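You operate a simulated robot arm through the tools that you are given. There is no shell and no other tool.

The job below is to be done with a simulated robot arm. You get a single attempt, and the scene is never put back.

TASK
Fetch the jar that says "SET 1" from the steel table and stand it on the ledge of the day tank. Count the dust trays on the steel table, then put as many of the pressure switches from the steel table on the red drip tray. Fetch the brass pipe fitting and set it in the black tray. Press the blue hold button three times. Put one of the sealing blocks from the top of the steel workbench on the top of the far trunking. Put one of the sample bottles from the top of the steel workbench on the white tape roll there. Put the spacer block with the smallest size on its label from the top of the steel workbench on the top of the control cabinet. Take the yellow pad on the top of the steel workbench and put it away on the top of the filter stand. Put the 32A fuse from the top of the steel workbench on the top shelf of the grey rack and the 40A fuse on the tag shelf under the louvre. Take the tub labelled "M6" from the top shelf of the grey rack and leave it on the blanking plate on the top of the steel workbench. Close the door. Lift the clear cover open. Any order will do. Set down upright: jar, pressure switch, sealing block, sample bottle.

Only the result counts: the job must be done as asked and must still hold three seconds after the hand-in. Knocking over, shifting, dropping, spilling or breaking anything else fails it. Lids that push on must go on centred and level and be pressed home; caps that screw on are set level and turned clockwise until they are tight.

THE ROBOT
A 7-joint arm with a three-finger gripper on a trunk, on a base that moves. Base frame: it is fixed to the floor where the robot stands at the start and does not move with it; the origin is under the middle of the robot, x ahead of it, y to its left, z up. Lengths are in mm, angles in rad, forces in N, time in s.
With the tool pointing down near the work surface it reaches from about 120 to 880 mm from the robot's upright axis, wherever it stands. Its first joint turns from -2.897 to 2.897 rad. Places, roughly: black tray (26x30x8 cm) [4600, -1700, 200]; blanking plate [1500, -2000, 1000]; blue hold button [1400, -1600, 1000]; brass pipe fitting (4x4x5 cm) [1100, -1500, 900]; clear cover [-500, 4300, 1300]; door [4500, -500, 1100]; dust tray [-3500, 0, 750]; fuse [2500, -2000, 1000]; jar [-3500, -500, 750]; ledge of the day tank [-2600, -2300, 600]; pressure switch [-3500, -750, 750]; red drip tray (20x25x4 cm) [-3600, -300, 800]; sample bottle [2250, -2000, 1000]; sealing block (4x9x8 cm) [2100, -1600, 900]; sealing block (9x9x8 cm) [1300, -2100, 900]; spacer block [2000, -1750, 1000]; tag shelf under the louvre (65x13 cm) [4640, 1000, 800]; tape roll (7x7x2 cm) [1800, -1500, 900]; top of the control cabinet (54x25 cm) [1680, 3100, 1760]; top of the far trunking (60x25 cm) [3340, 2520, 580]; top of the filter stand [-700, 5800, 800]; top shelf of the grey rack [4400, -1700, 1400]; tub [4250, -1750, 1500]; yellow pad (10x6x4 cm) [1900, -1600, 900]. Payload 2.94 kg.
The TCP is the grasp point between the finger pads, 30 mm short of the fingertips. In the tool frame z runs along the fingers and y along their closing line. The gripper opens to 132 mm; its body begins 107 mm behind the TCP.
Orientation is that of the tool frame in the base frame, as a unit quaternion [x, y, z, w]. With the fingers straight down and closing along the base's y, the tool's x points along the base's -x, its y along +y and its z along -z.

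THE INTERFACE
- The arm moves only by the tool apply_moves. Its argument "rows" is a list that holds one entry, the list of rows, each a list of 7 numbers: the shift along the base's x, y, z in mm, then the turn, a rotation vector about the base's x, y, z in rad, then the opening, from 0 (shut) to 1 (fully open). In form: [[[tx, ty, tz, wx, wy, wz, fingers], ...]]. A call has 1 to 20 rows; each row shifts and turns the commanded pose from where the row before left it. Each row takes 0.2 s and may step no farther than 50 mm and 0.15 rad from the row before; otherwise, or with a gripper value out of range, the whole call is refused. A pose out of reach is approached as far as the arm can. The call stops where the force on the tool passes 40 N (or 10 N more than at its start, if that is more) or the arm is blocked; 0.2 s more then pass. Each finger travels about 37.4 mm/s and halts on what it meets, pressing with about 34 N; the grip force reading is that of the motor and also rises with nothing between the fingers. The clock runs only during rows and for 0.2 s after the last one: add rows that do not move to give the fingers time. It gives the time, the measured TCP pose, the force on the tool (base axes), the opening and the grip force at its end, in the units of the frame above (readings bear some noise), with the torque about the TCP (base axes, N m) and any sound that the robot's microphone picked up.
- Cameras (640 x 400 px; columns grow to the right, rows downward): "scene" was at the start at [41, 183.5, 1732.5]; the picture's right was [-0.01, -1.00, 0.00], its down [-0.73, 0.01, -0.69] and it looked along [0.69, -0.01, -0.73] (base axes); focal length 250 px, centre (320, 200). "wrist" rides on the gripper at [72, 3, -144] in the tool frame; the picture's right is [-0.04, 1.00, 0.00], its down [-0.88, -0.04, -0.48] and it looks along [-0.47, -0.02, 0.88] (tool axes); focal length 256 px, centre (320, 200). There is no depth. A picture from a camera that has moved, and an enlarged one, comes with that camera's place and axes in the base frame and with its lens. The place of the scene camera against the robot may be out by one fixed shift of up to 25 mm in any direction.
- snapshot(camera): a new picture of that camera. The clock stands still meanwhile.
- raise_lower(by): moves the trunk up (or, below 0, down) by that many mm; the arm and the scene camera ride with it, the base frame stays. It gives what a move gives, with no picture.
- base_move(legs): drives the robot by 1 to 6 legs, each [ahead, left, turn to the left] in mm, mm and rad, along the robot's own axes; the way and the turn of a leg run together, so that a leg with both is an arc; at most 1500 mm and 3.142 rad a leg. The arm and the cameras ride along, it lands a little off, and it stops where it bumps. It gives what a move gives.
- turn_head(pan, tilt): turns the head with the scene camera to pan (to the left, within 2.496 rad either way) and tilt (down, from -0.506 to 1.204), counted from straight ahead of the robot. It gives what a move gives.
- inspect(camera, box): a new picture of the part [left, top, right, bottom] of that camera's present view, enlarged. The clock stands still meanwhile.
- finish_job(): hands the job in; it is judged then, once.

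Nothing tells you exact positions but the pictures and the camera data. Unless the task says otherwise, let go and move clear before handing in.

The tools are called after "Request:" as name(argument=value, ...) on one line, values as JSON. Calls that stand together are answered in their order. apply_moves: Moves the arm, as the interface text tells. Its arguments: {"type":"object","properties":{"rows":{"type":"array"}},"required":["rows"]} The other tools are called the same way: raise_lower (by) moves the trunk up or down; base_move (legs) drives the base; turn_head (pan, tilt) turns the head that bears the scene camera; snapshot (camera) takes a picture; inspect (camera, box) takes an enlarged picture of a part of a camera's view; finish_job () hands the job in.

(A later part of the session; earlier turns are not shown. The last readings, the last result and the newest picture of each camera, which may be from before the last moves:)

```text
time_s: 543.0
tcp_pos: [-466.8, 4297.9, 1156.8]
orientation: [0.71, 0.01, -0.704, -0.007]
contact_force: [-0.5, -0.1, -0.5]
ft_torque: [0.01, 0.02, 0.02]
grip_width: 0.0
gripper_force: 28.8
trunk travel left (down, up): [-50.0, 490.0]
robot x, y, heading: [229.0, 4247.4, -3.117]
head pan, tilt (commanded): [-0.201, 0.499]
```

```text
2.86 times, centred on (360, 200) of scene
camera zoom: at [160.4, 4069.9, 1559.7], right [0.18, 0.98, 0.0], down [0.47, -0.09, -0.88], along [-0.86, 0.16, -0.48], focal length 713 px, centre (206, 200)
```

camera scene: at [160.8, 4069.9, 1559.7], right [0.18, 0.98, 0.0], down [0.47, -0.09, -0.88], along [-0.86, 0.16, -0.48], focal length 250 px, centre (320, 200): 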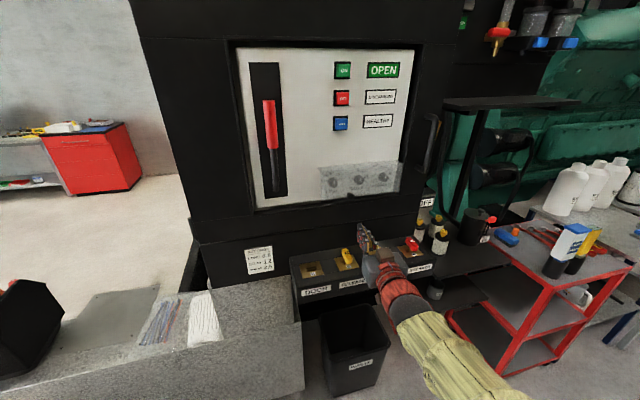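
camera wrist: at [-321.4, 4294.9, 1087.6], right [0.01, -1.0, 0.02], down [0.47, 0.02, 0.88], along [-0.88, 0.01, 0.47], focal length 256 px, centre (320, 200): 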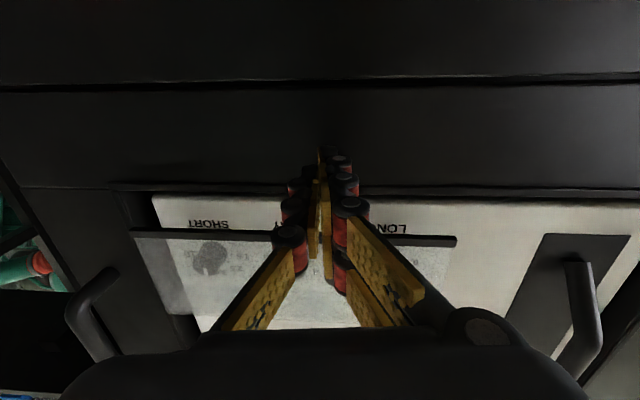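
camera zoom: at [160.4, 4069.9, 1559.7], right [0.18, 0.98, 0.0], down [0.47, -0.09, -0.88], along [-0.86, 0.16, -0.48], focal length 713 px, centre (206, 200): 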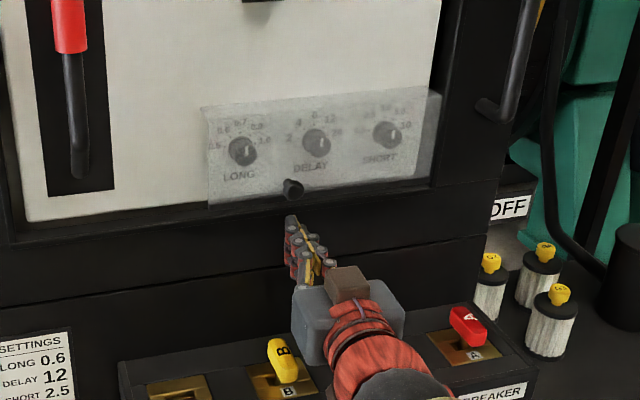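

The fingertips are right under the knob edge. Raising to lift the cover.

Request:
apply_moves(rows=[[[0, 0, 10, 0, 0, 0, 0], [0, 0, 10, 0, 0, 0, 0], [0, 0, 10, 0, 0, 0, 0], [0, 0, 10, 0, 0, 0, 0], [0, 0, 10, 0, 0, 0, 0], [0, 0, 10, 0, 0, 0, 0], [0, 0, 0, 0, 0, 0, 0]]])

Request:
inspect(camera="scene", box=[280, 130, 440, 270])

Request:
snapshot(camera="wrist")

```text
time_s: 544.0
tcp_pos: [-465.5, 4296.6, 1181.4]
orientation: [0.719, 0.01, -0.695, -0.005]
contact_force: [0.5, 0.0, -3.0]
ft_torque: [0.01, -0.02, 0.04]
grip_width: 0.0
gripper_force: 28.9
trunk travel left (down, up): [-50.0, 490.0]
robot x, y, heading: [224.8, 4251.0, -3.123]
head pan, tilt (commanded): [-0.201, 0.499]
stopped in row 5: the force on the tool passed its limit at 46 N (the readings are from after the stop); the commanded pose is now the measured one
```

```text
2.86 times, centred on (360, 200) of scene
camera zoom: at [160.8, 4069.9, 1559.9], right [0.18, 0.98, 0.0], down [0.47, -0.08, -0.88], along [-0.86, 0.16, -0.48], focal length 713 px, centre (206, 200)
```

zoom: 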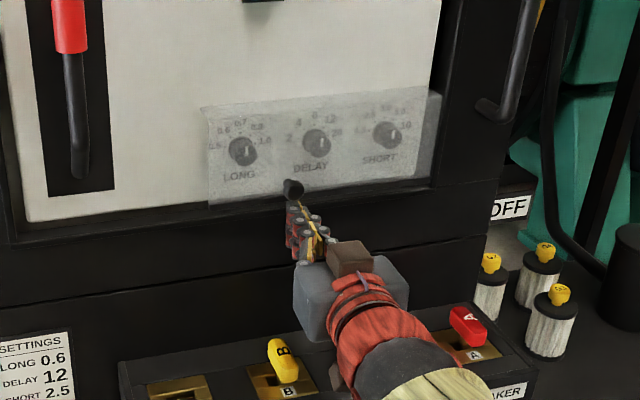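

```text
taken
camera wrist: at [-318.7, 4294.5, 1115.9], right [0.0, -1.0, 0.02], down [0.44, 0.02, 0.9], along [-0.9, 0.01, 0.44], focal length 256 px, centre (320, 200)
```

wrist: 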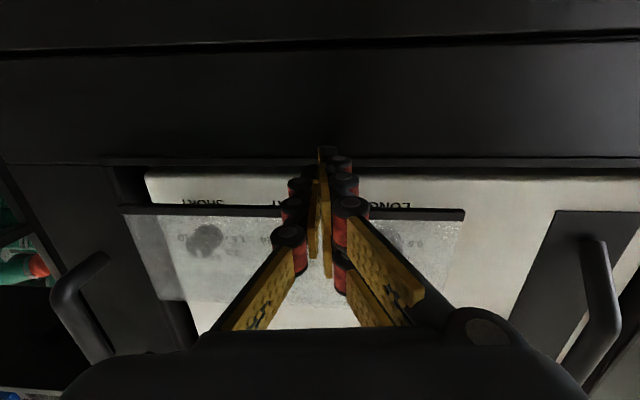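

Pushing up from below met resistance at the knob, so I'll instead pinch the ball knob and swing the cover along its hinge arc. Backing out first.

Request:
apply_moves(rows=[[[5, 0, -10, 0, 0, 0, 0], [30, -5, 0, 0, 0.03, 0, 0], [30, -5, 0, 0, 0, 0, 0.4], [10, -5, 25, 0, 0, 0, 0.4], [0, 0, 28, 0, 0, 0, 0.4], [0, 0, 0, 0, 0, 0, 0.4]]])

Request:
snapshot(camera="wrist")

Request:
inspect(camera="wrist", box=[220, 80, 420, 240])

```text
time_s: 545.4
tcp_pos: [-390.5, 4283.1, 1227.2]
orientation: [0.708, 0.01, -0.706, -0.007]
contact_force: [0.3, 0.4, 0.2]
ft_torque: [0.01, 0.01, -0.01]
grip_width: 53.0
gripper_force: 0.0
trunk travel left (down, up): [-50.0, 490.0]
robot x, y, heading: [228.9, 4248.4, -3.118]
head pan, tilt (commanded): [-0.201, 0.499]
```

```text
taken
camera wrist: at [-246.0, 4280.1, 1156.4], right [0.0, -1.0, 0.02], down [0.47, 0.02, 0.88], along [-0.88, 0.01, 0.47], focal length 256 px, centre (320, 200)
```

wrist: 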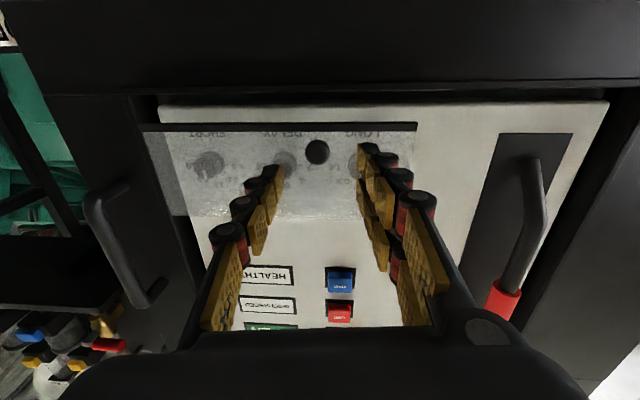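

```text
2.50 times, centred on (320, 160) of wrist
camera zoom: at [-246.0, 4280.1, 1156.4], right [0.0, -1.0, 0.02], down [0.47, 0.02, 0.88], along [-0.88, 0.01, 0.47], focal length 640 px, centre (320, 300)
```

zoom: 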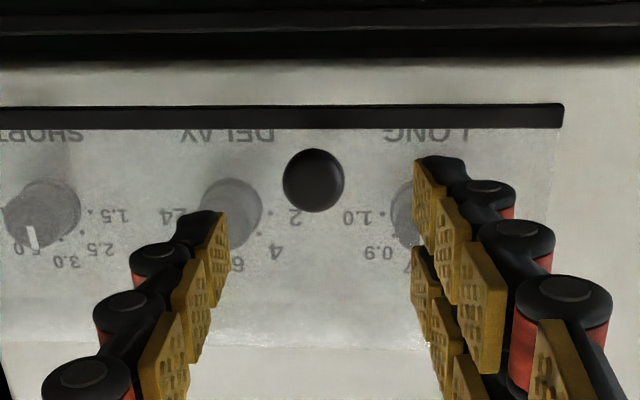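

The knob is exactly in line with the grasp point. Moving in so the ball sits between the pads, then closing.

Request:
apply_moves(rows=[[[-25, 0, 0, 0, 0, 0, 0.4], [-20, 0.5, -1, 0, 0, 0, 0.4], [-10, 0, 0, 0, 0, 0, 0.4], [0, 0, 0, 0, 0, 0, 0.4], [0, 0, 0, 0, 0, 0, 0], [0, 0, 0, 0, 0, 0, 0], [0, 0, 0, 0, 0, 0, 0], [0, 0, 0, 0, 0, 0, 0]]])

Request:
inspect(camera="wrist", box=[220, 80, 420, 240])

Request:
inspect(camera="scene", box=[280, 130, 440, 270])

```text
time_s: 547.2
tcp_pos: [-446.3, 4284.8, 1223.2]
orientation: [0.708, 0.009, -0.706, -0.006]
contact_force: [-3.3, 12.3, 2.0]
ft_torque: [0.16, -0.04, -0.35]
grip_width: 20.2
gripper_force: 31.7
trunk travel left (down, up): [-50.0, 490.0]
robot x, y, heading: [227.4, 4249.6, -3.121]
head pan, tilt (commanded): [-0.201, 0.499]
```

```text
2.50 times, centred on (320, 160) of wrist
camera zoom: at [-301.0, 4281.9, 1153.8], right [0.0, -1.0, 0.02], down [0.47, 0.02, 0.88], along [-0.88, 0.01, 0.47], focal length 640 px, centre (320, 300)
```

zoom: 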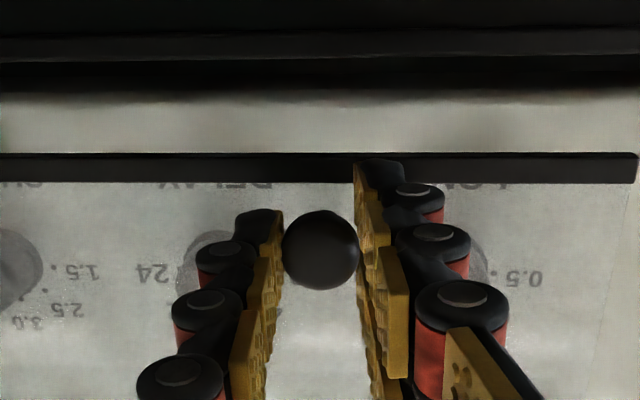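

```text
2.86 times, centred on (360, 200) of scene
camera zoom: at [160.4, 4071.6, 1559.9], right [0.18, 0.98, 0.0], down [0.47, -0.09, -0.88], along [-0.86, 0.16, -0.48], focal length 713 px, centre (206, 200)
```

zoom: 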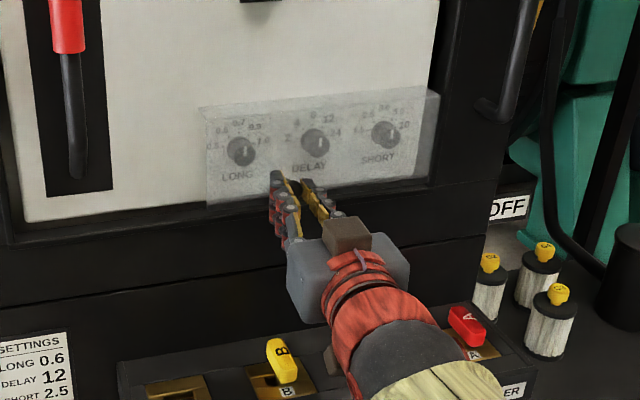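

The ball knob is pinched. Now swinging outward and up along the hinge arc in small steps, turning the tool with it.

Request:
apply_moves(rows=[[[4.4, 0, 3.7, 0, -0.05, 0, 0], [4.4, 0, 3.7, 0, -0.05, 0, 0], [4.1, 0, 4, 0, -0.05, 0, 0], [4.1, 0, 4.1, 0, -0.05, 0, 0], [0, 0, 0, 0, 0, 0, 0]]])

Request:
inspect(camera="scene", box=[280, 130, 440, 270])

```text
time_s: 548.4
tcp_pos: [-429.3, 4286.2, 1239.8]
orientation: [0.775, 0.009, -0.632, -0.005]
contact_force: [-14.9, 8.9, 3.4]
ft_torque: [0.09, -0.61, -0.41]
grip_width: 19.7
gripper_force: 44.4
trunk travel left (down, up): [-50.0, 490.0]
robot x, y, heading: [225.9, 4246.2, -3.124]
head pan, tilt (commanded): [-0.201, 0.499]
stopped in row 5: the force on the tool passed its limit at 41 N (the readings are from after the stop); the commanded pose is now the measured one
```

```text
2.86 times, centred on (360, 200) of scene
camera zoom: at [158.5, 4071.4, 1559.7], right [0.18, 0.98, 0.0], down [0.47, -0.09, -0.88], along [-0.86, 0.16, -0.48], focal length 713 px, centre (206, 200)
```

zoom: 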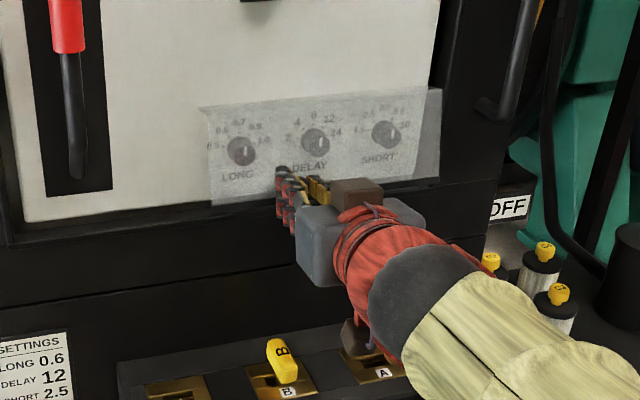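

Request:
snapshot(camera="wrist")

Request:
inspect(camera="scene", box=[310, 150, 410, 220])

```text
taken
camera wrist: at [-273.9, 4282.9, 1200.2], right [0.0, -1.0, 0.02], down [0.29, 0.02, 0.96], along [-0.96, 0.01, 0.29], focal length 256 px, centre (320, 200)
```

wrist: 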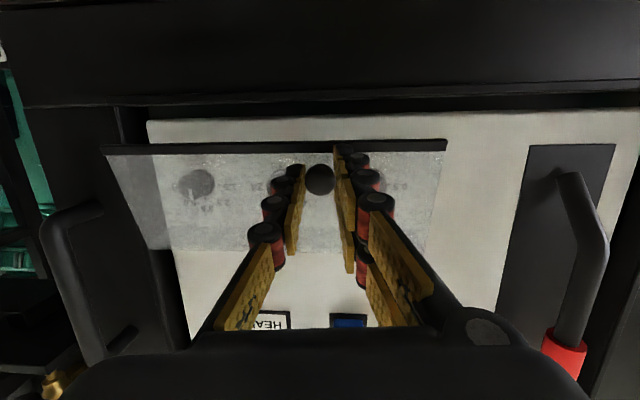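

```text
5.71 times, centred on (360, 185) of scene
camera zoom: at [158.5, 4071.4, 1559.7], right [0.18, 0.98, 0.0], down [0.47, -0.09, -0.88], along [-0.86, 0.16, -0.48], focal length 1426 px, centre (91, 286)
```

zoom: 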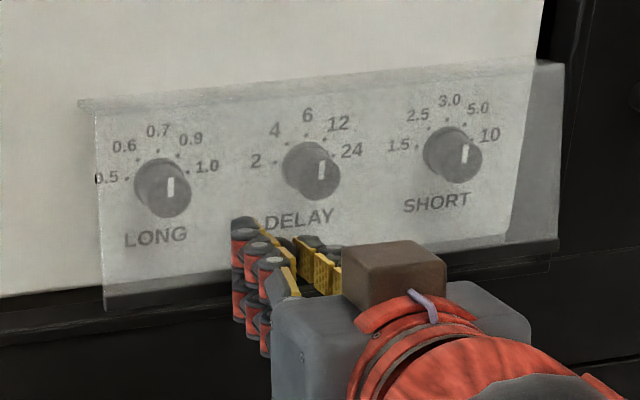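

The cover is swinging open a little (its lower lip has come out). The force says my arc is slightly too wide; continuing with a tighter arc.

Request:
apply_moves(rows=[[[0, 0, 0, 0, 0, 0, 0], [2.5, 0, 3.8, 0, -0.05, 0, 0], [2.5, 0, 3.8, 0, -0.05, 0, 0], [2.2, 0, 4, 0, -0.05, 0, 0], [2.2, 0, 4, 0, -0.05, 0, 0], [0, 0, 0, 0, 0, 0, 0]]])

```text
time_s: 549.8
tcp_pos: [-421.5, 4288.0, 1253.8]
orientation: [0.817, 0.011, -0.576, -0.001]
contact_force: [-0.8, 11.4, -2.5]
ft_torque: [0.15, -0.13, -0.64]
grip_width: 19.9
gripper_force: 45.1
out of reach, approached as far as the arm can: row 5
trunk travel left (down, up): [-50.0, 490.0]
robot x, y, heading: [225.4, 4248.9, -3.123]
head pan, tilt (commanded): [-0.201, 0.499]
stopped in row 6: the force on the tool passed its limit at 41 N (the readings are from after the stop); the commanded pose is now the measured one
```

Request:
inspect(camera="scene", box=[310, 140, 420, 220])

Request:
snapshot(camera="wrist")

```text
5.00 times, centred on (365, 180) of scene
camera zoom: at [160.2, 4072.5, 1560.0], right [0.18, 0.98, 0.0], down [0.47, -0.09, -0.88], along [-0.86, 0.16, -0.48], focal length 1248 px, centre (95, 300)
```

zoom: 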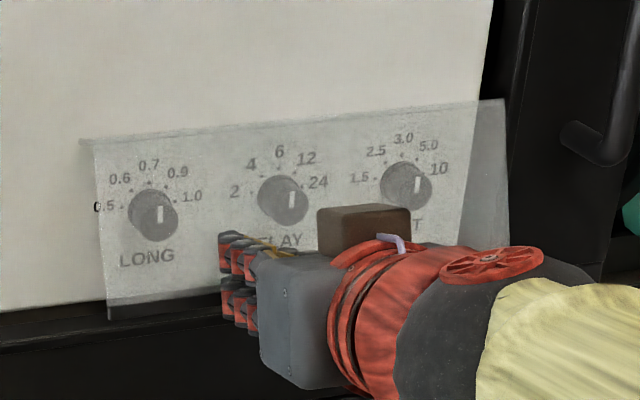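

```text
taken
camera wrist: at [-260.9, 4284.8, 1235.9], right [0.0, -1.0, 0.03], down [0.15, 0.03, 0.99], along [-0.99, 0.0, 0.15], focal length 256 px, centre (320, 200)
```

wrist: 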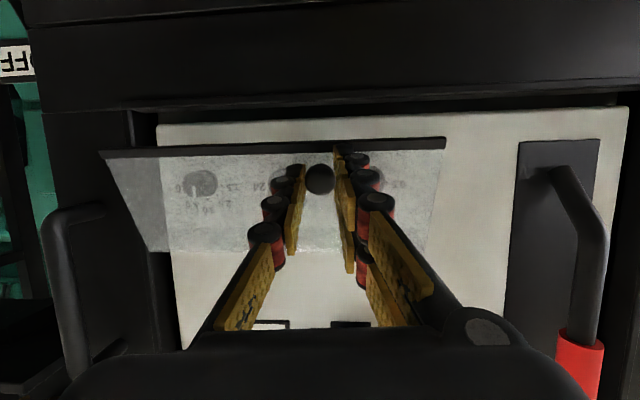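

The cover follows the hand (about 20° open), but the arm is drifting sideways near a limit. I'll correct the sideways drift and continue in small steps.

Request:
apply_moves(rows=[[[0, -3, 0, 0, 0, 0, 0], [1.5, 0, 4, 0, -0.04, 0, 0], [1.5, 0, 4, 0, -0.04, 0, 0], [0, 0, 0, 0, 0, 0, 0]]])

```text
time_s: 550.5
tcp_pos: [-419.9, 4287.4, 1255.7]
orientation: [0.822, 0.009, -0.569, -0.003]
contact_force: [-0.7, 12.0, -1.4]
ft_torque: [0.22, -0.02, -0.66]
grip_width: 19.8
gripper_force: 44.9
out of reach, approached as far as the arm can: row 3
trunk travel left (down, up): [-50.0, 490.0]
robot x, y, heading: [221.9, 4252.4, -3.124]
head pan, tilt (commanded): [-0.201, 0.499]
stopped in row 3: the force on the tool passed its limit at 43 N (the readings are from after the stop); the commanded pose is now the measured one
```

I'll release the knob and see whether the cover stays, then re-approach with a better arm posture.

Request:
apply_moves(rows=[[[0, 0, 0, 0, 0, 0, 0.4], [0, 0, 0, 0, 0, 0, 0.4], [0, 0, 0, 0, 0, 0, 0.4], [0, 0, 0, 0, 0, 0, 0.4], [0, 0, 0, 0, 0, 0, 0.4]]])

Request:
snapshot(camera="wrist")

Request:
inspect(camera="scene", box=[310, 140, 420, 220])

```text
time_s: 551.7
tcp_pos: [-420.3, 4282.2, 1256.6]
orientation: [0.822, 0.012, -0.569, -0.001]
contact_force: [0.4, -0.6, -0.5]
ft_torque: [0.0, -0.02, -0.01]
grip_width: 52.7
gripper_force: 0.1
trunk travel left (down, up): [-50.0, 490.0]
robot x, y, heading: [225.4, 4249.6, -3.122]
head pan, tilt (commanded): [-0.201, 0.499]
```

```text
taken
camera wrist: at [-259.8, 4281.1, 1240.5], right [0.0, -1.0, 0.03], down [0.13, 0.03, 0.99], along [-0.99, 0.0, 0.13], focal length 256 px, centre (320, 200)
```

wrist: 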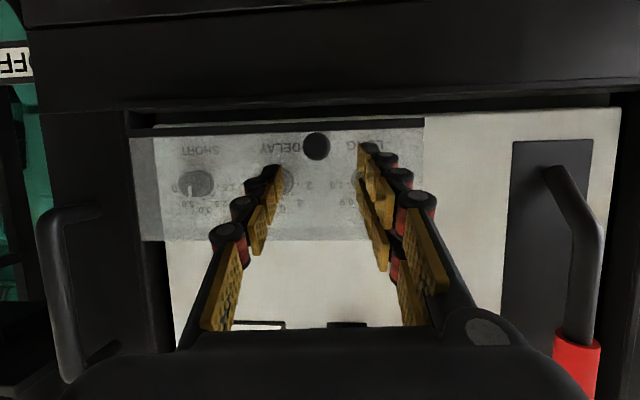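

```text
5.00 times, centred on (365, 180) of scene
camera zoom: at [160.2, 4070.9, 1559.7], right [0.18, 0.98, 0.0], down [0.47, -0.09, -0.88], along [-0.86, 0.16, -0.48], focal length 1248 px, centre (95, 300)
```

zoom: 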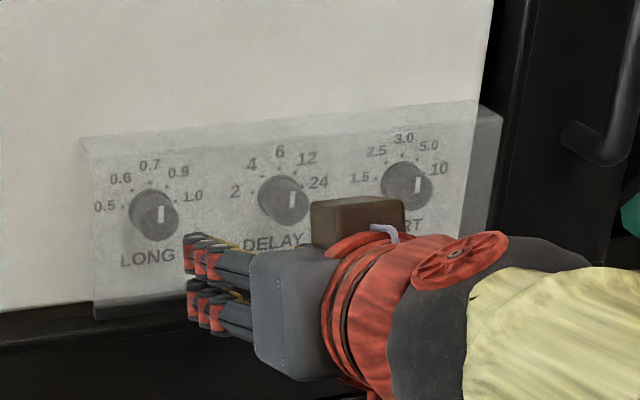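

The cover drops shut when released, so it must be swung all the way in one go. I'll retreat and switch to a roomier posture: trunk at normal height with the tool tilted about 45°.

Request:
apply_moves(rows=[[[30, 0, 10, 0, 0, 0, 0.4], [30, 0, 10, 0, 0, 0, 0.4], [30, 0, 20, 0, -0.1, 0, 0.4], [20, 0, 20, 0, -0.15, 0, 0.4], [10, 0, 10, 0, -0.15, 0, 0.4], [0, 0, 0, 0, 0, 0, 0.4]]])

Request:
raise_lower(by=200)

Request:
apply_moves(rows=[[[0, 0, -40, 0, 0, 0, 0.4], [0, 0, -40, 0, 0, 0, 0.4], [0, 0, -40, 0, 0, 0, 0.4], [0, 0, -40, 0, 0, 0, 0.4], [0, 0, -30, 0, 0, 0, 0.4], [0, 0, 0, 0, 0, 0, 0.4]]])

Request:
snapshot(camera="wrist")

```text
time_s: 553.1
tcp_pos: [-299.6, 4282.5, 1327.3]
orientation: [0.919, 0.011, -0.394, 0.001]
contact_force: [-0.3, 0.5, 0.3]
ft_torque: [0.01, 0.01, 0.01]
grip_width: 52.6
gripper_force: 0.1
trunk travel left (down, up): [-50.0, 490.0]
robot x, y, heading: [229.0, 4250.0, -3.123]
head pan, tilt (commanded): [-0.201, 0.499]
```

```text
time_s: 555.2
tcp_pos: [-299.6, 4281.1, 1527.8]
orientation: [0.919, 0.011, -0.394, 0.001]
contact_force: [0.6, 1.3, -0.2]
ft_torque: [-0.01, -0.01, -0.01]
grip_width: 52.3
gripper_force: 0.1
trunk travel left (down, up): [-250.0, 290.0]
robot x, y, heading: [228.4, 4250.8, -3.121]
head pan, tilt (commanded): [-0.201, 0.499]
```

```text
time_s: 556.6
tcp_pos: [-298.2, 4281.2, 1338.2]
orientation: [0.919, 0.011, -0.395, 0.001]
contact_force: [0.6, -0.6, 0.2]
ft_torque: [0.0, 0.01, -0.06]
grip_width: 52.6
gripper_force: 0.2
trunk travel left (down, up): [-250.0, 290.0]
robot x, y, heading: [226.5, 4247.7, -3.12]
head pan, tilt (commanded): [-0.201, 0.499]
```

```text
taken
camera wrist: at [-143.8, 4280.3, 1385.6], right [-0.01, -1.0, 0.02], down [-0.26, 0.03, 0.96], along [-0.97, 0.0, -0.26], focal length 256 px, centre (320, 200)
```

wrist: 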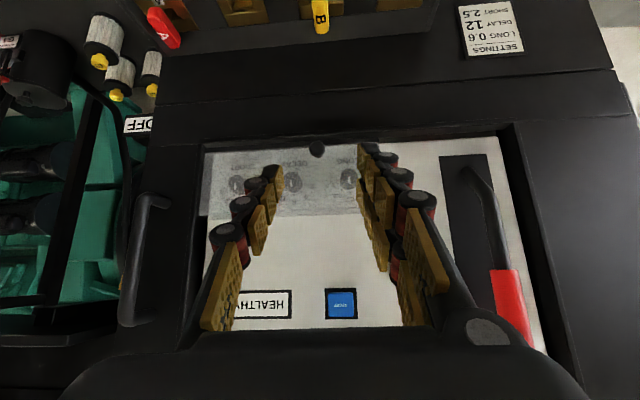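

Now in a comfortable posture at 46° tilt. Approaching the knob along the tool direction, slightly offset outward to keep the fingers off the cover face.

Request:
apply_moves(rows=[[[-34, 0.5, -22, 0, 0, 0, 0.4], [-34, 0.5, -22, 0, 0, 0, 0.4], [-33, 0.5, -22, 0, 0, 0, 0.4], [0, 0, 0, 0, 0, 0, 0.4]]])

Request:
inspect(camera="wrist", box=[220, 80, 420, 240])

```text
time_s: 557.6
tcp_pos: [-402.3, 4282.0, 1269.9]
orientation: [0.919, 0.01, -0.394, 0.0]
contact_force: [0.0, -0.2, 0.4]
ft_torque: [-0.01, 0.01, -0.01]
grip_width: 52.8
gripper_force: 0.1
trunk travel left (down, up): [-250.0, 290.0]
robot x, y, heading: [228.1, 4246.5, -3.124]
head pan, tilt (commanded): [-0.201, 0.499]
```

```text
2.50 times, centred on (320, 160) of wrist
camera zoom: at [-247.4, 4281.1, 1318.4], right [-0.01, -1.0, 0.02], down [-0.26, 0.03, 0.97], along [-0.97, 0.0, -0.26], focal length 640 px, centre (320, 300)
```

zoom: 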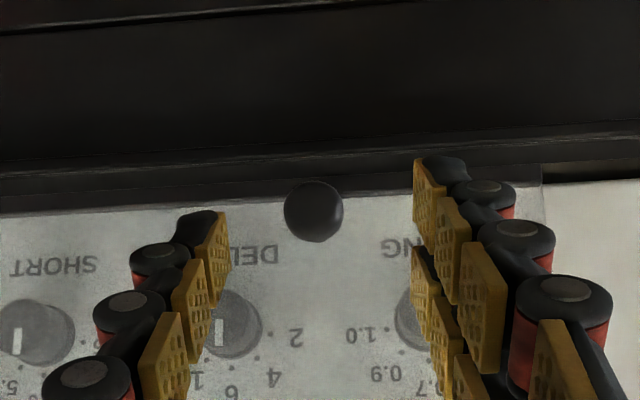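

Request:
apply_moves(rows=[[[-15, 0.5, -14, 0, 0, 0, 0.4], [-15, 0.5, -14, 0, 0, 0, 0.4], [-9.5, 0, -9.5, 0, 0, 0, 0.4], [0, 0, 0, 0, 0, 0, 0.4]]])

Request:
inspect(camera="wrist", box=[220, 80, 420, 240])

```text
time_s: 558.6
tcp_pos: [-440.1, 4284.1, 1232.9]
orientation: [0.919, 0.011, -0.395, 0.0]
contact_force: [-0.1, 0.0, 0.2]
ft_torque: [0.0, -0.01, 0.05]
grip_width: 52.6
gripper_force: 0.0
trunk travel left (down, up): [-250.0, 290.0]
robot x, y, heading: [227.7, 4253.2, -3.119]
head pan, tilt (commanded): [-0.201, 0.499]
```

```text
2.50 times, centred on (320, 160) of wrist
camera zoom: at [-285.6, 4283.4, 1280.6], right [-0.01, -1.0, 0.02], down [-0.26, 0.03, 0.96], along [-0.97, 0.0, -0.26], focal length 640 px, centre (320, 300)
```

zoom: 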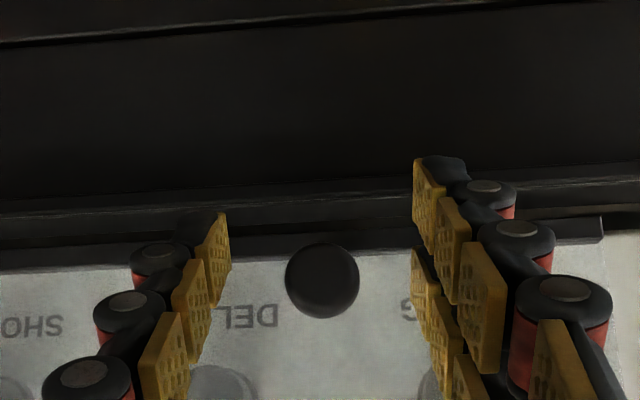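

The ball is aligned with the tips. Closing, then swinging along the arc without turning the tool.

Request:
apply_moves(rows=[[[0, 0, 0, 0, 0, 0, 0], [0, 0, 0, 0, 0, 0, 0], [0, 0, 0, 0, 0, 0, 0], [0, 0, 0, 0, 0, 0, 0], [4.4, 0, 2.6, 0, 0, 0, 0], [4.3, 0, 2.6, 0, 0, 0, 0], [4.2, 0, 3.1, 0, 0, 0, 0], [4.1, 0, 3.1, 0, 0, 0, 0], [0, 0, 0, 0, 0, 0, 0]]])

Request:
inspect(camera="wrist", box=[160, 60, 480, 260])

```text
time_s: 560.6
tcp_pos: [-422.8, 4283.9, 1242.2]
orientation: [0.92, 0.011, -0.392, 0.001]
contact_force: [6.1, -0.6, -17.2]
ft_torque: [0.08, -1.22, 0.58]
grip_width: 18.5
gripper_force: 43.7
trunk travel left (down, up): [-250.0, 290.0]
robot x, y, heading: [226.1, 4249.4, -3.124]
head pan, tilt (commanded): [-0.201, 0.499]
```

```text
2.00 times, centred on (320, 160) of wrist
camera zoom: at [-267.7, 4283.1, 1291.4], right [-0.01, -1.0, 0.02], down [-0.27, 0.03, 0.96], along [-0.96, 0.0, -0.27], focal length 512 px, centre (320, 280)
```

zoom: 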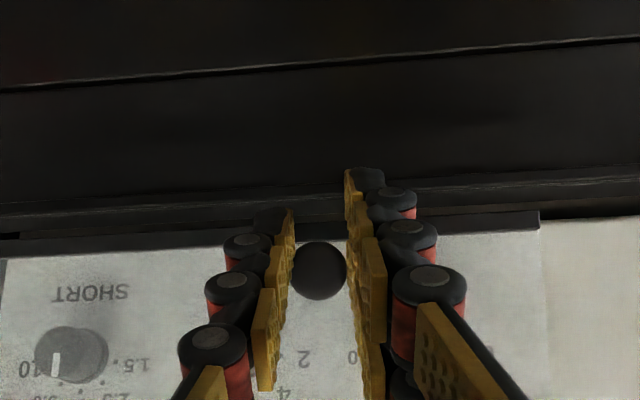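

Request:
apply_moves(rows=[[[3.7, 0, 3.4, 0, 0, 0, 0], [3.7, 0, 3.5, 0, 0, 0, 0], [3.4, 0, 3.7, 0, 0, 0, 0], [3.4, 0, 3.8, 0, 0, 0, 0], [3, 0, 4.1, 0, 0, 0, 0], [3, 0, 4.1, 0, 0, 0, 0], [0, 0, 0, 0, 0, 0, 0]]])

Request:
inspect(camera="wrist", box=[160, 60, 480, 260])

```text
time_s: 562.2
tcp_pos: [-403.3, 4283.6, 1269.8]
orientation: [0.919, 0.01, -0.395, 0.0]
contact_force: [-1.0, -0.2, -0.2]
ft_torque: [0.01, -0.03, 0.02]
grip_width: 0.0
gripper_force: 28.1
trunk travel left (down, up): [-250.0, 290.0]
robot x, y, heading: [225.3, 4248.7, -3.121]
head pan, tilt (commanded): [-0.201, 0.499]
```

```text
2.00 times, centred on (320, 160) of wrist
camera zoom: at [-248.4, 4282.3, 1316.8], right [-0.01, -1.0, 0.02], down [-0.26, 0.03, 0.97], along [-0.97, 0.0, -0.26], focal length 512 px, centre (320, 280)
```

zoom: 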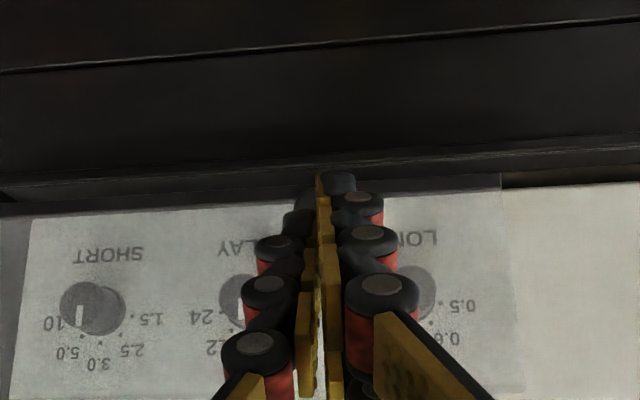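

The shallow grip slipped off. I'll re-grip deeper at a 60° tilt and follow a slower, better-computed arc, turning the tool at half the cover's rate.

Request:
apply_moves(rows=[[[10, 0, 0, 0, 0, 0, 0.4], [5, 0, -5, 0, 0.12, 0, 0.4], [-4, 0, -6, 0, 0.118, 0, 0.4], [0, 0, 0, 0, 0, 0, 0.4], [0, 0, 0, 0, 0, 0, 0.4]]])

Request:
inspect(camera="wrist", box=[220, 80, 420, 240])

```text
time_s: 563.4
tcp_pos: [-391.0, 4283.7, 1259.2]
orientation: [0.865, 0.01, -0.501, -0.001]
contact_force: [-0.6, -0.6, -0.3]
ft_torque: [-0.01, 0.0, 0.01]
grip_width: 52.7
gripper_force: 0.1
trunk travel left (down, up): [-250.0, 290.0]
robot x, y, heading: [230.4, 4245.9, -3.121]
head pan, tilt (commanded): [-0.201, 0.499]
```

```text
2.50 times, centred on (320, 160) of wrist
camera zoom: at [-229.8, 4282.7, 1268.8], right [0.0, -1.0, 0.03], down [-0.02, 0.03, 1.0], along [-1.0, 0.0, -0.02], focal length 640 px, centre (320, 300)
```

zoom: 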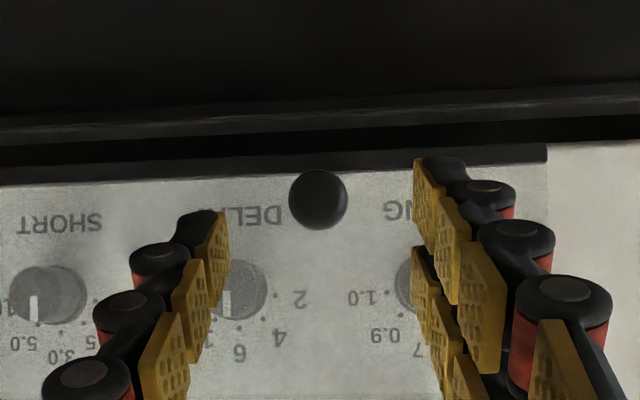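

Request:
inspect(camera="wrist", box=[120, 100, 520, 340])

```text
1.60 times, centred on (320, 220) of wrist
camera zoom: at [-229.8, 4282.7, 1268.8], right [0.0, -1.0, 0.03], down [-0.02, 0.03, 1.0], along [-1.0, 0.0, -0.02], focal length 410 px, centre (320, 168)
```

zoom: 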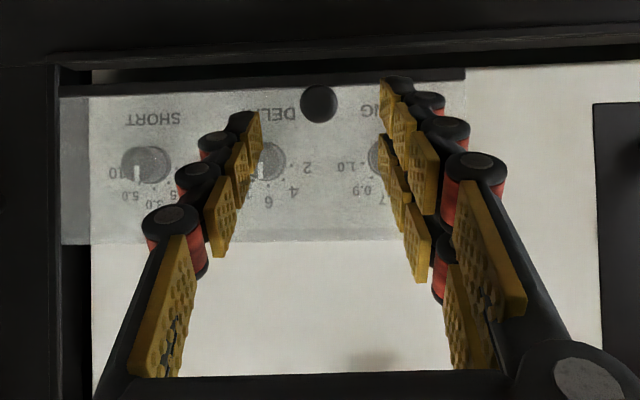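

The view confirms the cover spans z 1207–1313 with the hinge on top. Moving in to grip the ball deeper.

Request:
apply_moves(rows=[[[-18, 0, -10, 0, 0, 0, 0.4], [-18, 0, -10, 0, 0, 0, 0.4], [-17.5, 0, -9, 0, 0, 0, 0.4], [0, 0, 0, 0, 0, 0, 0.4], [0, 0, 0, 0, 0, 0, 0], [0, 0, 0, 0, 0, 0, 0], [0, 0, 0, 0, 0, 0, 0], [0, 0, 0, 0, 0, 0, 0]]])

Request:
inspect(camera="wrist", box=[220, 80, 420, 240])

```text
time_s: 565.2
tcp_pos: [-444.8, 4284.1, 1229.0]
orientation: [0.865, 0.011, -0.501, -0.001]
contact_force: [-0.6, -1.1, 0.2]
ft_torque: [0.01, -0.07, 0.03]
grip_width: 20.7
gripper_force: 32.1
trunk travel left (down, up): [-250.0, 290.0]
robot x, y, heading: [225.4, 4249.9, -3.122]
head pan, tilt (commanded): [-0.201, 0.499]
```

```text
2.50 times, centred on (320, 160) of wrist
camera zoom: at [-284.0, 4283.0, 1239.3], right [0.0, -1.0, 0.03], down [-0.03, 0.03, 1.0], along [-1.0, 0.0, -0.03], focal length 640 px, centre (320, 300)
```

zoom: 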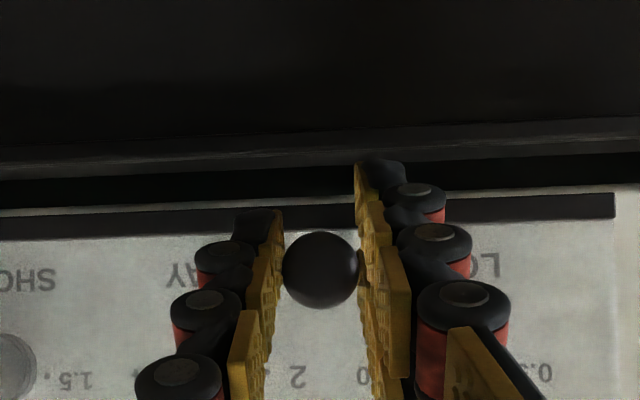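

Gripped with almost no residual force. Swinging slowly, first 0.2 rad.

Request:
apply_moves(rows=[[[2.18, 0, 1.65, 0, -0.0125, 0, 0], [2.18, 0, 1.65, 0, -0.0125, 0, 0], [2.18, 0, 1.65, 0, -0.0125, 0, 0], [2.18, 0, 1.65, 0, -0.0125, 0, 0], [2.0, 0, 1.85, 0, -0.0125, 0, 0], [2.0, 0, 1.85, 0, -0.0125, 0, 0], [2.0, 0, 1.85, 0, -0.0125, 0, 0], [2.0, 0, 1.85, 0, -0.0125, 0, 0]]])

```text
time_s: 567.0
tcp_pos: [-430.5, 4285.1, 1240.4]
orientation: [0.89, 0.011, -0.457, -0.001]
contact_force: [-17.0, 0.9, 1.3]
ft_torque: [0.09, -0.92, -0.1]
grip_width: 20.3
gripper_force: 44.8
trunk travel left (down, up): [-250.0, 290.0]
robot x, y, heading: [226.2, 4246.5, -3.12]
head pan, tilt (commanded): [-0.201, 0.499]
```

The grip holds, but a torque builds up — the tool should turn with the cover. I'll rotate the tool about the ball to relieve it and read the force.

Request:
apply_moves(rows=[[[-0.2, 0, 0.7, 0, -0.033, 0, 0], [-0.2, 0, 0.7, 0, -0.033, 0, 0], [-0.2, 0, 0.7, 0, -0.034, 0, 0], [0, 0, 0, 0, 0, 0, 0]]])

Request:
inspect(camera="wrist", box=[160, 60, 480, 260])

```text
time_s: 568.0
tcp_pos: [-427.6, 4285.1, 1245.1]
orientation: [0.911, 0.011, -0.413, 0.001]
contact_force: [3.3, 7.0, 11.1]
ft_torque: [0.06, 1.24, -0.3]
grip_width: 20.4
gripper_force: 45.1
trunk travel left (down, up): [-250.0, 290.0]
robot x, y, heading: [227.5, 4252.2, -3.128]
head pan, tilt (commanded): [-0.201, 0.499]
```

```text
2.00 times, centred on (320, 160) of wrist
camera zoom: at [-271.7, 4284.3, 1287.6], right [-0.01, -1.0, 0.03], down [-0.22, 0.03, 0.97], along [-0.97, 0.0, -0.22], focal length 512 px, centre (320, 280)
```

zoom: 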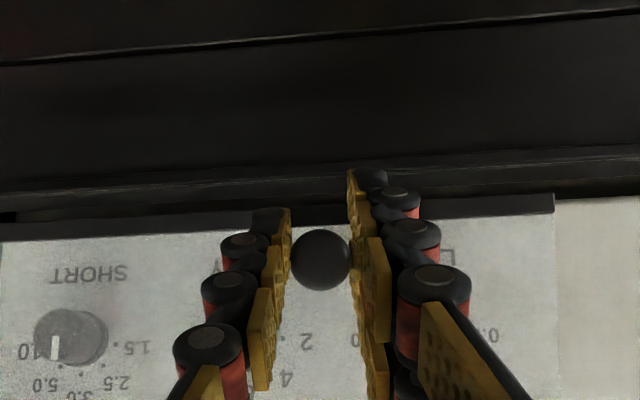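

The ball is gripped rotationally stiff, so the tool must turn at the full rate of the cover. Continuing with a rigid rotation about the hinge, slowly.

Request:
apply_moves(rows=[[[1.8, 0, 2.2, 0, 0, 0, 0], [1.8, 0, 2.2, 0, 0, 0, 0], [1.7, 0, 2.3, 0, -0.025, 0, 0], [1.7, 0, 2.3, 0, -0.025, 0, 0], [1.6, 0, 2.4, 0, -0.025, 0, 0], [1.5, 0, 2.4, 0, -0.025, 0, 0]]])

```text
time_s: 569.4
tcp_pos: [-421.5, 4286.5, 1256.9]
orientation: [0.931, 0.01, -0.364, 0.002]
contact_force: [-12.7, 10.2, -3.5]
ft_torque: [0.11, -0.9, -0.26]
grip_width: 20.2
gripper_force: 44.5
trunk travel left (down, up): [-250.0, 290.0]
robot x, y, heading: [223.4, 4251.7, -3.127]
head pan, tilt (commanded): [-0.201, 0.499]
```

The response refines the hinge to about (-513,1309). Continuing along the corrected arc.

Request:
apply_moves(rows=[[[0.45, 0.5, 1.8, 0, -0.035, 0, 0], [0.45, 0.5, 1.8, 0, -0.035, 0, 0], [0.45, 0.5, 1.8, 0, -0.036, 0, 0], [0.45, 0, 1.8, 0, -0.036, 0, 0], [0.95, 0, 2.48, 0, -0.025, 0, 0], [0.95, 0, 2.48, 0, -0.025, 0, 0], [0.95, 0, 2.48, 0, -0.025, 0, 0], [0.95, 0, 2.48, 0, -0.025, 0, 0]]])

```text
time_s: 571.2
tcp_pos: [-414.2, 4286.7, 1278.1]
orientation: [0.968, 0.01, -0.252, 0.003]
contact_force: [3.1, 9.4, 10.1]
ft_torque: [0.18, 1.27, -0.31]
grip_width: 20.3
gripper_force: 44.7
trunk travel left (down, up): [-250.0, 290.0]
robot x, y, heading: [227.2, 4247.2, -3.126]
head pan, tilt (commanded): [-0.201, 0.499]
```

Request:
apply_moves(rows=[[[0.6, 0.5, 2.6, 0, -0.01, 0, 0], [0.6, 0.5, 2.6, 0, -0.01, 0, 0], [0.6, 0, 2.6, 0, -0.015, 0, 0], [0.6, 0, 2.6, 0, -0.02, 0, 0], [0.4, 0, 2.6, 0, -0.025, 0, 0], [0.4, 0, 2.6, 0, -0.025, 0, 0], [0.4, 0, 2.6, 0, -0.025, 0, 0], [0.3, 0, 2.6, 0, -0.025, 0, 0]]])

```text
time_s: 573.0
tcp_pos: [-409.9, 4286.3, 1294.7]
orientation: [0.985, 0.01, -0.173, 0.003]
contact_force: [2.0, 1.9, -13.5]
ft_torque: [0.03, -1.43, -0.11]
grip_width: 20.2
gripper_force: 44.7
trunk travel left (down, up): [-250.0, 290.0]
robot x, y, heading: [223.6, 4249.2, -3.125]
head pan, tilt (commanded): [-0.201, 0.499]
```

Request:
apply_moves(rows=[[[0, 0, 0.5, 0, -0.03, 0, 0], [0.2, 0, 2.6, 0, -0.04, 0, 0], [0.2, 0, 2.6, 0, -0.03, 0, 0], [0.1, 0, 2.6, 0, -0.03, 0, 0], [0, 0, 2.6, 0, -0.03, 0, 0], [0, 0, 0, 0, 0, 0, 0]]])

Request:
snapshot(camera="scene")

Request:
snapshot(camera="wrist")

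```text
time_s: 574.4
tcp_pos: [-408.7, 4287.7, 1308.9]
orientation: [0.995, 0.01, -0.097, 0.005]
contact_force: [-2.7, 6.7, 12.3]
ft_torque: [0.2, 1.38, -0.13]
grip_width: 20.1
gripper_force: 44.7
trunk travel left (down, up): [-250.0, 290.0]
robot x, y, heading: [229.0, 4246.3, -3.12]
head pan, tilt (commanded): [-0.201, 0.499]
```

```text
taken
camera scene: at [160.7, 4072.0, 1759.9], right [0.18, 0.98, 0.0], down [0.47, -0.09, -0.88], along [-0.86, 0.16, -0.48], focal length 250 px, centre (320, 200)
```

scene: 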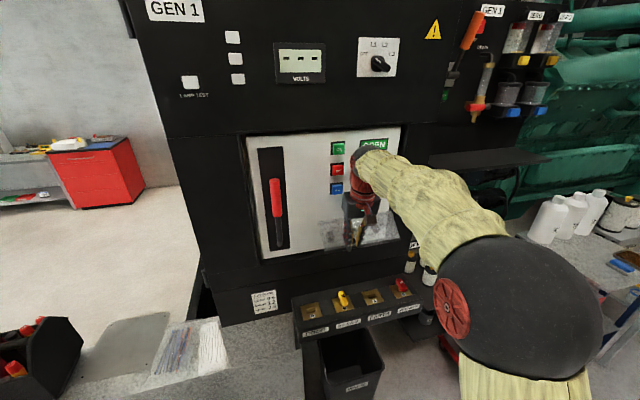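

```text
taken
camera wrist: at [-309.5, 4286.5, 1437.0], right [-0.02, -1.0, 0.01], down [-0.77, 0.03, 0.64], along [-0.64, 0.0, -0.77], focal length 256 px, centre (320, 200)
```

wrist: 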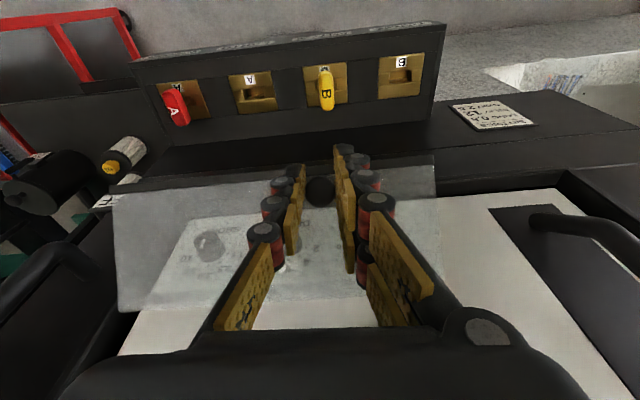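

The cover is about 49° open and following well. Continuing upward, now letting the ball turn in the pads so the hand stays off the panel.

Request:
apply_moves(rows=[[[0.4, 0.5, 2.4, 0, -0.01, 0, 0], [0.4, 0.5, 2.4, 0, -0.01, 0, 0], [0.3, 0, 2.4, 0, -0.01, 0, 0], [0.2, 0, 2.4, 0, -0.01, 0, 0], [0.1, 0, 2.4, 0, -0.01, 0, 0], [0.1, 0, 2.4, 0, -0.01, 0, 0], [0, 0, 2.4, 0, -0.01, 0, 0], [0, 0, 2.4, 0, -0.01, 0, 0]]])

```text
time_s: 576.2
tcp_pos: [-408.6, 4288.2, 1324.7]
orientation: [0.999, 0.01, -0.053, 0.005]
contact_force: [-5.2, 5.3, -12.0]
ft_torque: [0.18, -1.22, -0.05]
grip_width: 20.2
gripper_force: 45.0
trunk travel left (down, up): [-250.0, 290.0]
robot x, y, heading: [229.6, 4247.9, -3.124]
head pan, tilt (commanded): [-0.201, 0.499]
```

Request:
apply_moves(rows=[[[-0.2, 0, 2.4, 0, 0, 0, 0], [-0.3, 0, 2.4, 0, 0, 0, 0], [-0.3, 0, 2.4, 0, 0, 0, 0], [-0.4, 0, 2.4, 0, 0, 0, 0], [-0.5, 0, 2.4, 0, 0, 0, 0], [-0.5, 0, 2.4, 0, 0, 0, 0], [-0.6, 0, 2.4, 0, 0, 0, 0]]])

Request:
snapshot(camera="wrist")

```text
time_s: 577.8
tcp_pos: [-407.5, 4287.5, 1345.6]
orientation: [0.998, 0.009, -0.056, 0.005]
contact_force: [25.5, -3.2, -8.9]
ft_torque: [-0.24, -1.93, 0.13]
grip_width: 19.6
gripper_force: 44.7
trunk travel left (down, up): [-250.0, 290.0]
robot x, y, heading: [226.4, 4250.2, -3.124]
head pan, tilt (commanded): [-0.201, 0.499]
```

```text
taken
camera wrist: at [-319.1, 4286.4, 1480.9], right [-0.02, -1.0, 0.01], down [-0.82, 0.03, 0.57], along [-0.57, 0.0, -0.82], focal length 256 px, centre (320, 200)
```

wrist: 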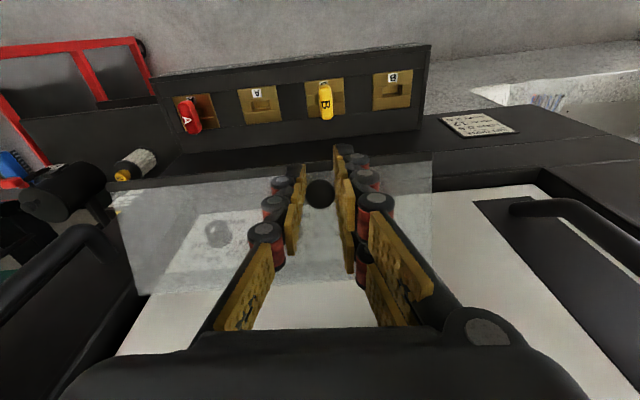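

Request:
apply_moves(rows=[[[2, 0, 0.5, 0, -0.02, 0, 0], [0.5, 0, 2.2, 0, -0.01, 0, 0], [-0.2, 0, 2.4, 0, -0.01, 0, 0], [-0.4, 0, 2.4, 0, 0, 0, 0], [-0.5, 0, 2.4, 0, 0, 0, 0], [-0.6, 0, 2.4, 0, 0, 0, 0]]])

```text
time_s: 579.2
tcp_pos: [-408.5, 4286.9, 1356.3]
orientation: [0.999, 0.011, -0.036, 0.005]
contact_force: [2.4, -3.3, -11.1]
ft_torque: [-0.21, -1.28, 0.16]
grip_width: 19.4
gripper_force: 44.3
trunk travel left (down, up): [-250.0, 290.0]
robot x, y, heading: [226.1, 4248.0, -3.123]
head pan, tilt (commanded): [-0.201, 0.499]
```

Request:
apply_moves(rows=[[[-0.5, 0, 2.3, 0, 0, 0, 0], [-0.6, 0, 2.3, 0, 0, 0, 0], [-0.7, 0, 2.3, 0, 0, 0, 0], [-0.8, 0, 2.3, 0, 0, 0, 0], [-0.9, 0, 2.2, 0, 0, 0, 0], [-1, 0, 2.2, 0, 0, 0, 0], [0, 0, 0, 0, 0, 0, 0]]])

Request:
snapshot(camera="wrist")

Request:
snapshot(camera="scene")

```text
time_s: 580.8
tcp_pos: [-411.3, 4285.0, 1369.5]
orientation: [0.999, 0.011, -0.035, 0.004]
contact_force: [15.5, -13.3, -4.7]
ft_torque: [-0.56, -1.48, 0.35]
grip_width: 17.4
gripper_force: 42.7
trunk travel left (down, up): [-250.0, 290.0]
robot x, y, heading: [228.2, 4247.3, -3.12]
head pan, tilt (commanded): [-0.201, 0.499]
```

```text
taken
camera wrist: at [-328.7, 4284.6, 1509.5], right [-0.02, -1.0, 0.01], down [-0.84, 0.03, 0.54], along [-0.54, 0.0, -0.84], focal length 256 px, centre (320, 200)
```

wrist: 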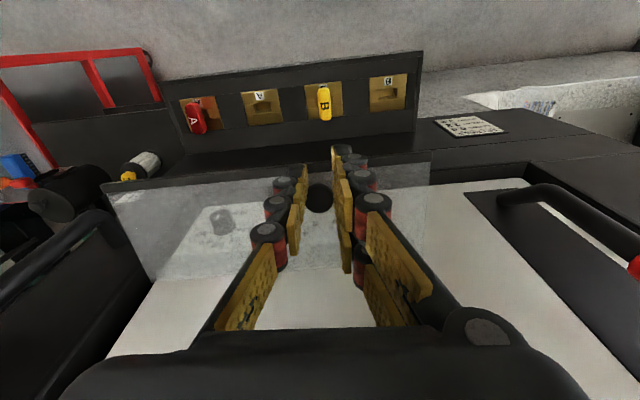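

```text
taken
camera scene: at [162.2, 4068.7, 1759.6], right [0.18, 0.98, 0.0], down [0.47, -0.09, -0.88], along [-0.86, 0.16, -0.48], focal length 250 px, centre (320, 200)
```

scene: 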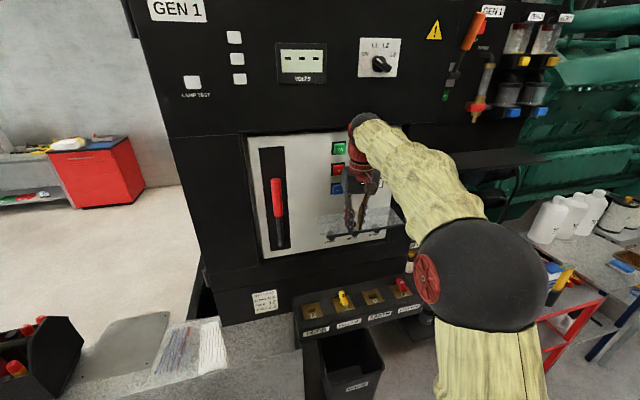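

The ball is slipping toward the fingertips. Re-seating: moving slightly outward and down around it.

Request:
apply_moves(rows=[[[2, -0.5, -1, 0, 0, 0, 0], [1.5, -0.5, -2, 0, 0, 0, 0], [0, 0, -2, 0, 0, 0, 0], [0, 0, 0, 0, 0, 0, 0]]])

Request:
inspect(camera="wrist", box=[220, 120, 420, 260])

```text
time_s: 581.8
tcp_pos: [-408.0, 4276.4, 1364.0]
orientation: [0.999, 0.015, -0.035, 0.009]
contact_force: [6.2, -16.9, 0.3]
ft_torque: [-0.34, -0.18, 0.3]
grip_width: 5.7
gripper_force: 28.7
trunk travel left (down, up): [-250.0, 290.0]
robot x, y, heading: [225.6, 4248.9, -3.121]
head pan, tilt (commanded): [-0.201, 0.499]
stopped in row 4: the force on the tool passed its limit at 46 N (the readings are from after the stop); the commanded pose is now the measured one
```

```text
2.86 times, centred on (320, 190) of wrist
camera zoom: at [-325.4, 4277.8, 1503.3], right [-0.01, -1.0, 0.02], down [-0.84, 0.02, 0.53], along [-0.53, -0.01, -0.84], focal length 731 px, centre (320, 229)
```

zoom: 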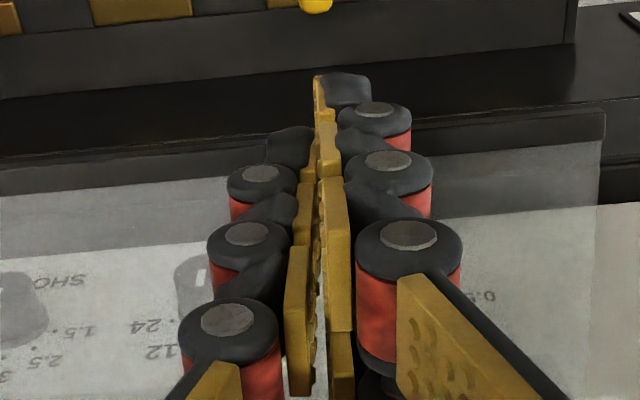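

Request:
snapshot(camera="wrist")

Request:
inspect(camera="scene", box=[290, 150, 410, 260])

```text
taken
camera wrist: at [-325.4, 4277.8, 1503.3], right [-0.01, -1.0, 0.02], down [-0.84, 0.02, 0.53], along [-0.53, -0.01, -0.84], focal length 256 px, centre (320, 200)
```

wrist: 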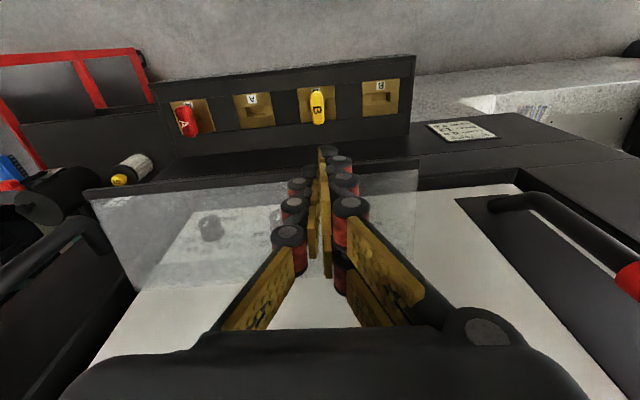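

```text
3.64 times, centred on (350, 205) of scene
camera zoom: at [162.2, 4069.4, 1759.6], right [0.18, 0.98, 0.0], down [0.47, -0.08, -0.88], along [-0.86, 0.16, -0.48], focal length 907 px, centre (211, 182)
```

zoom: 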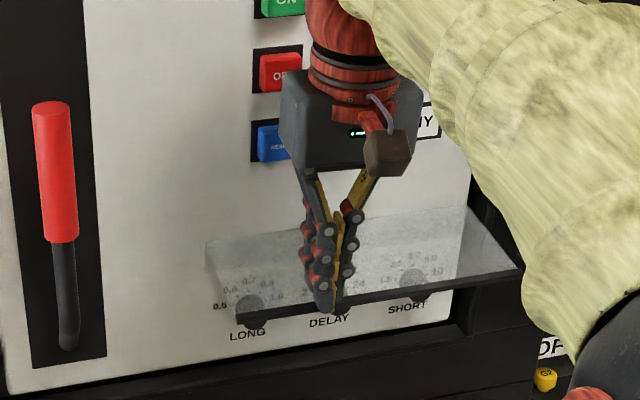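

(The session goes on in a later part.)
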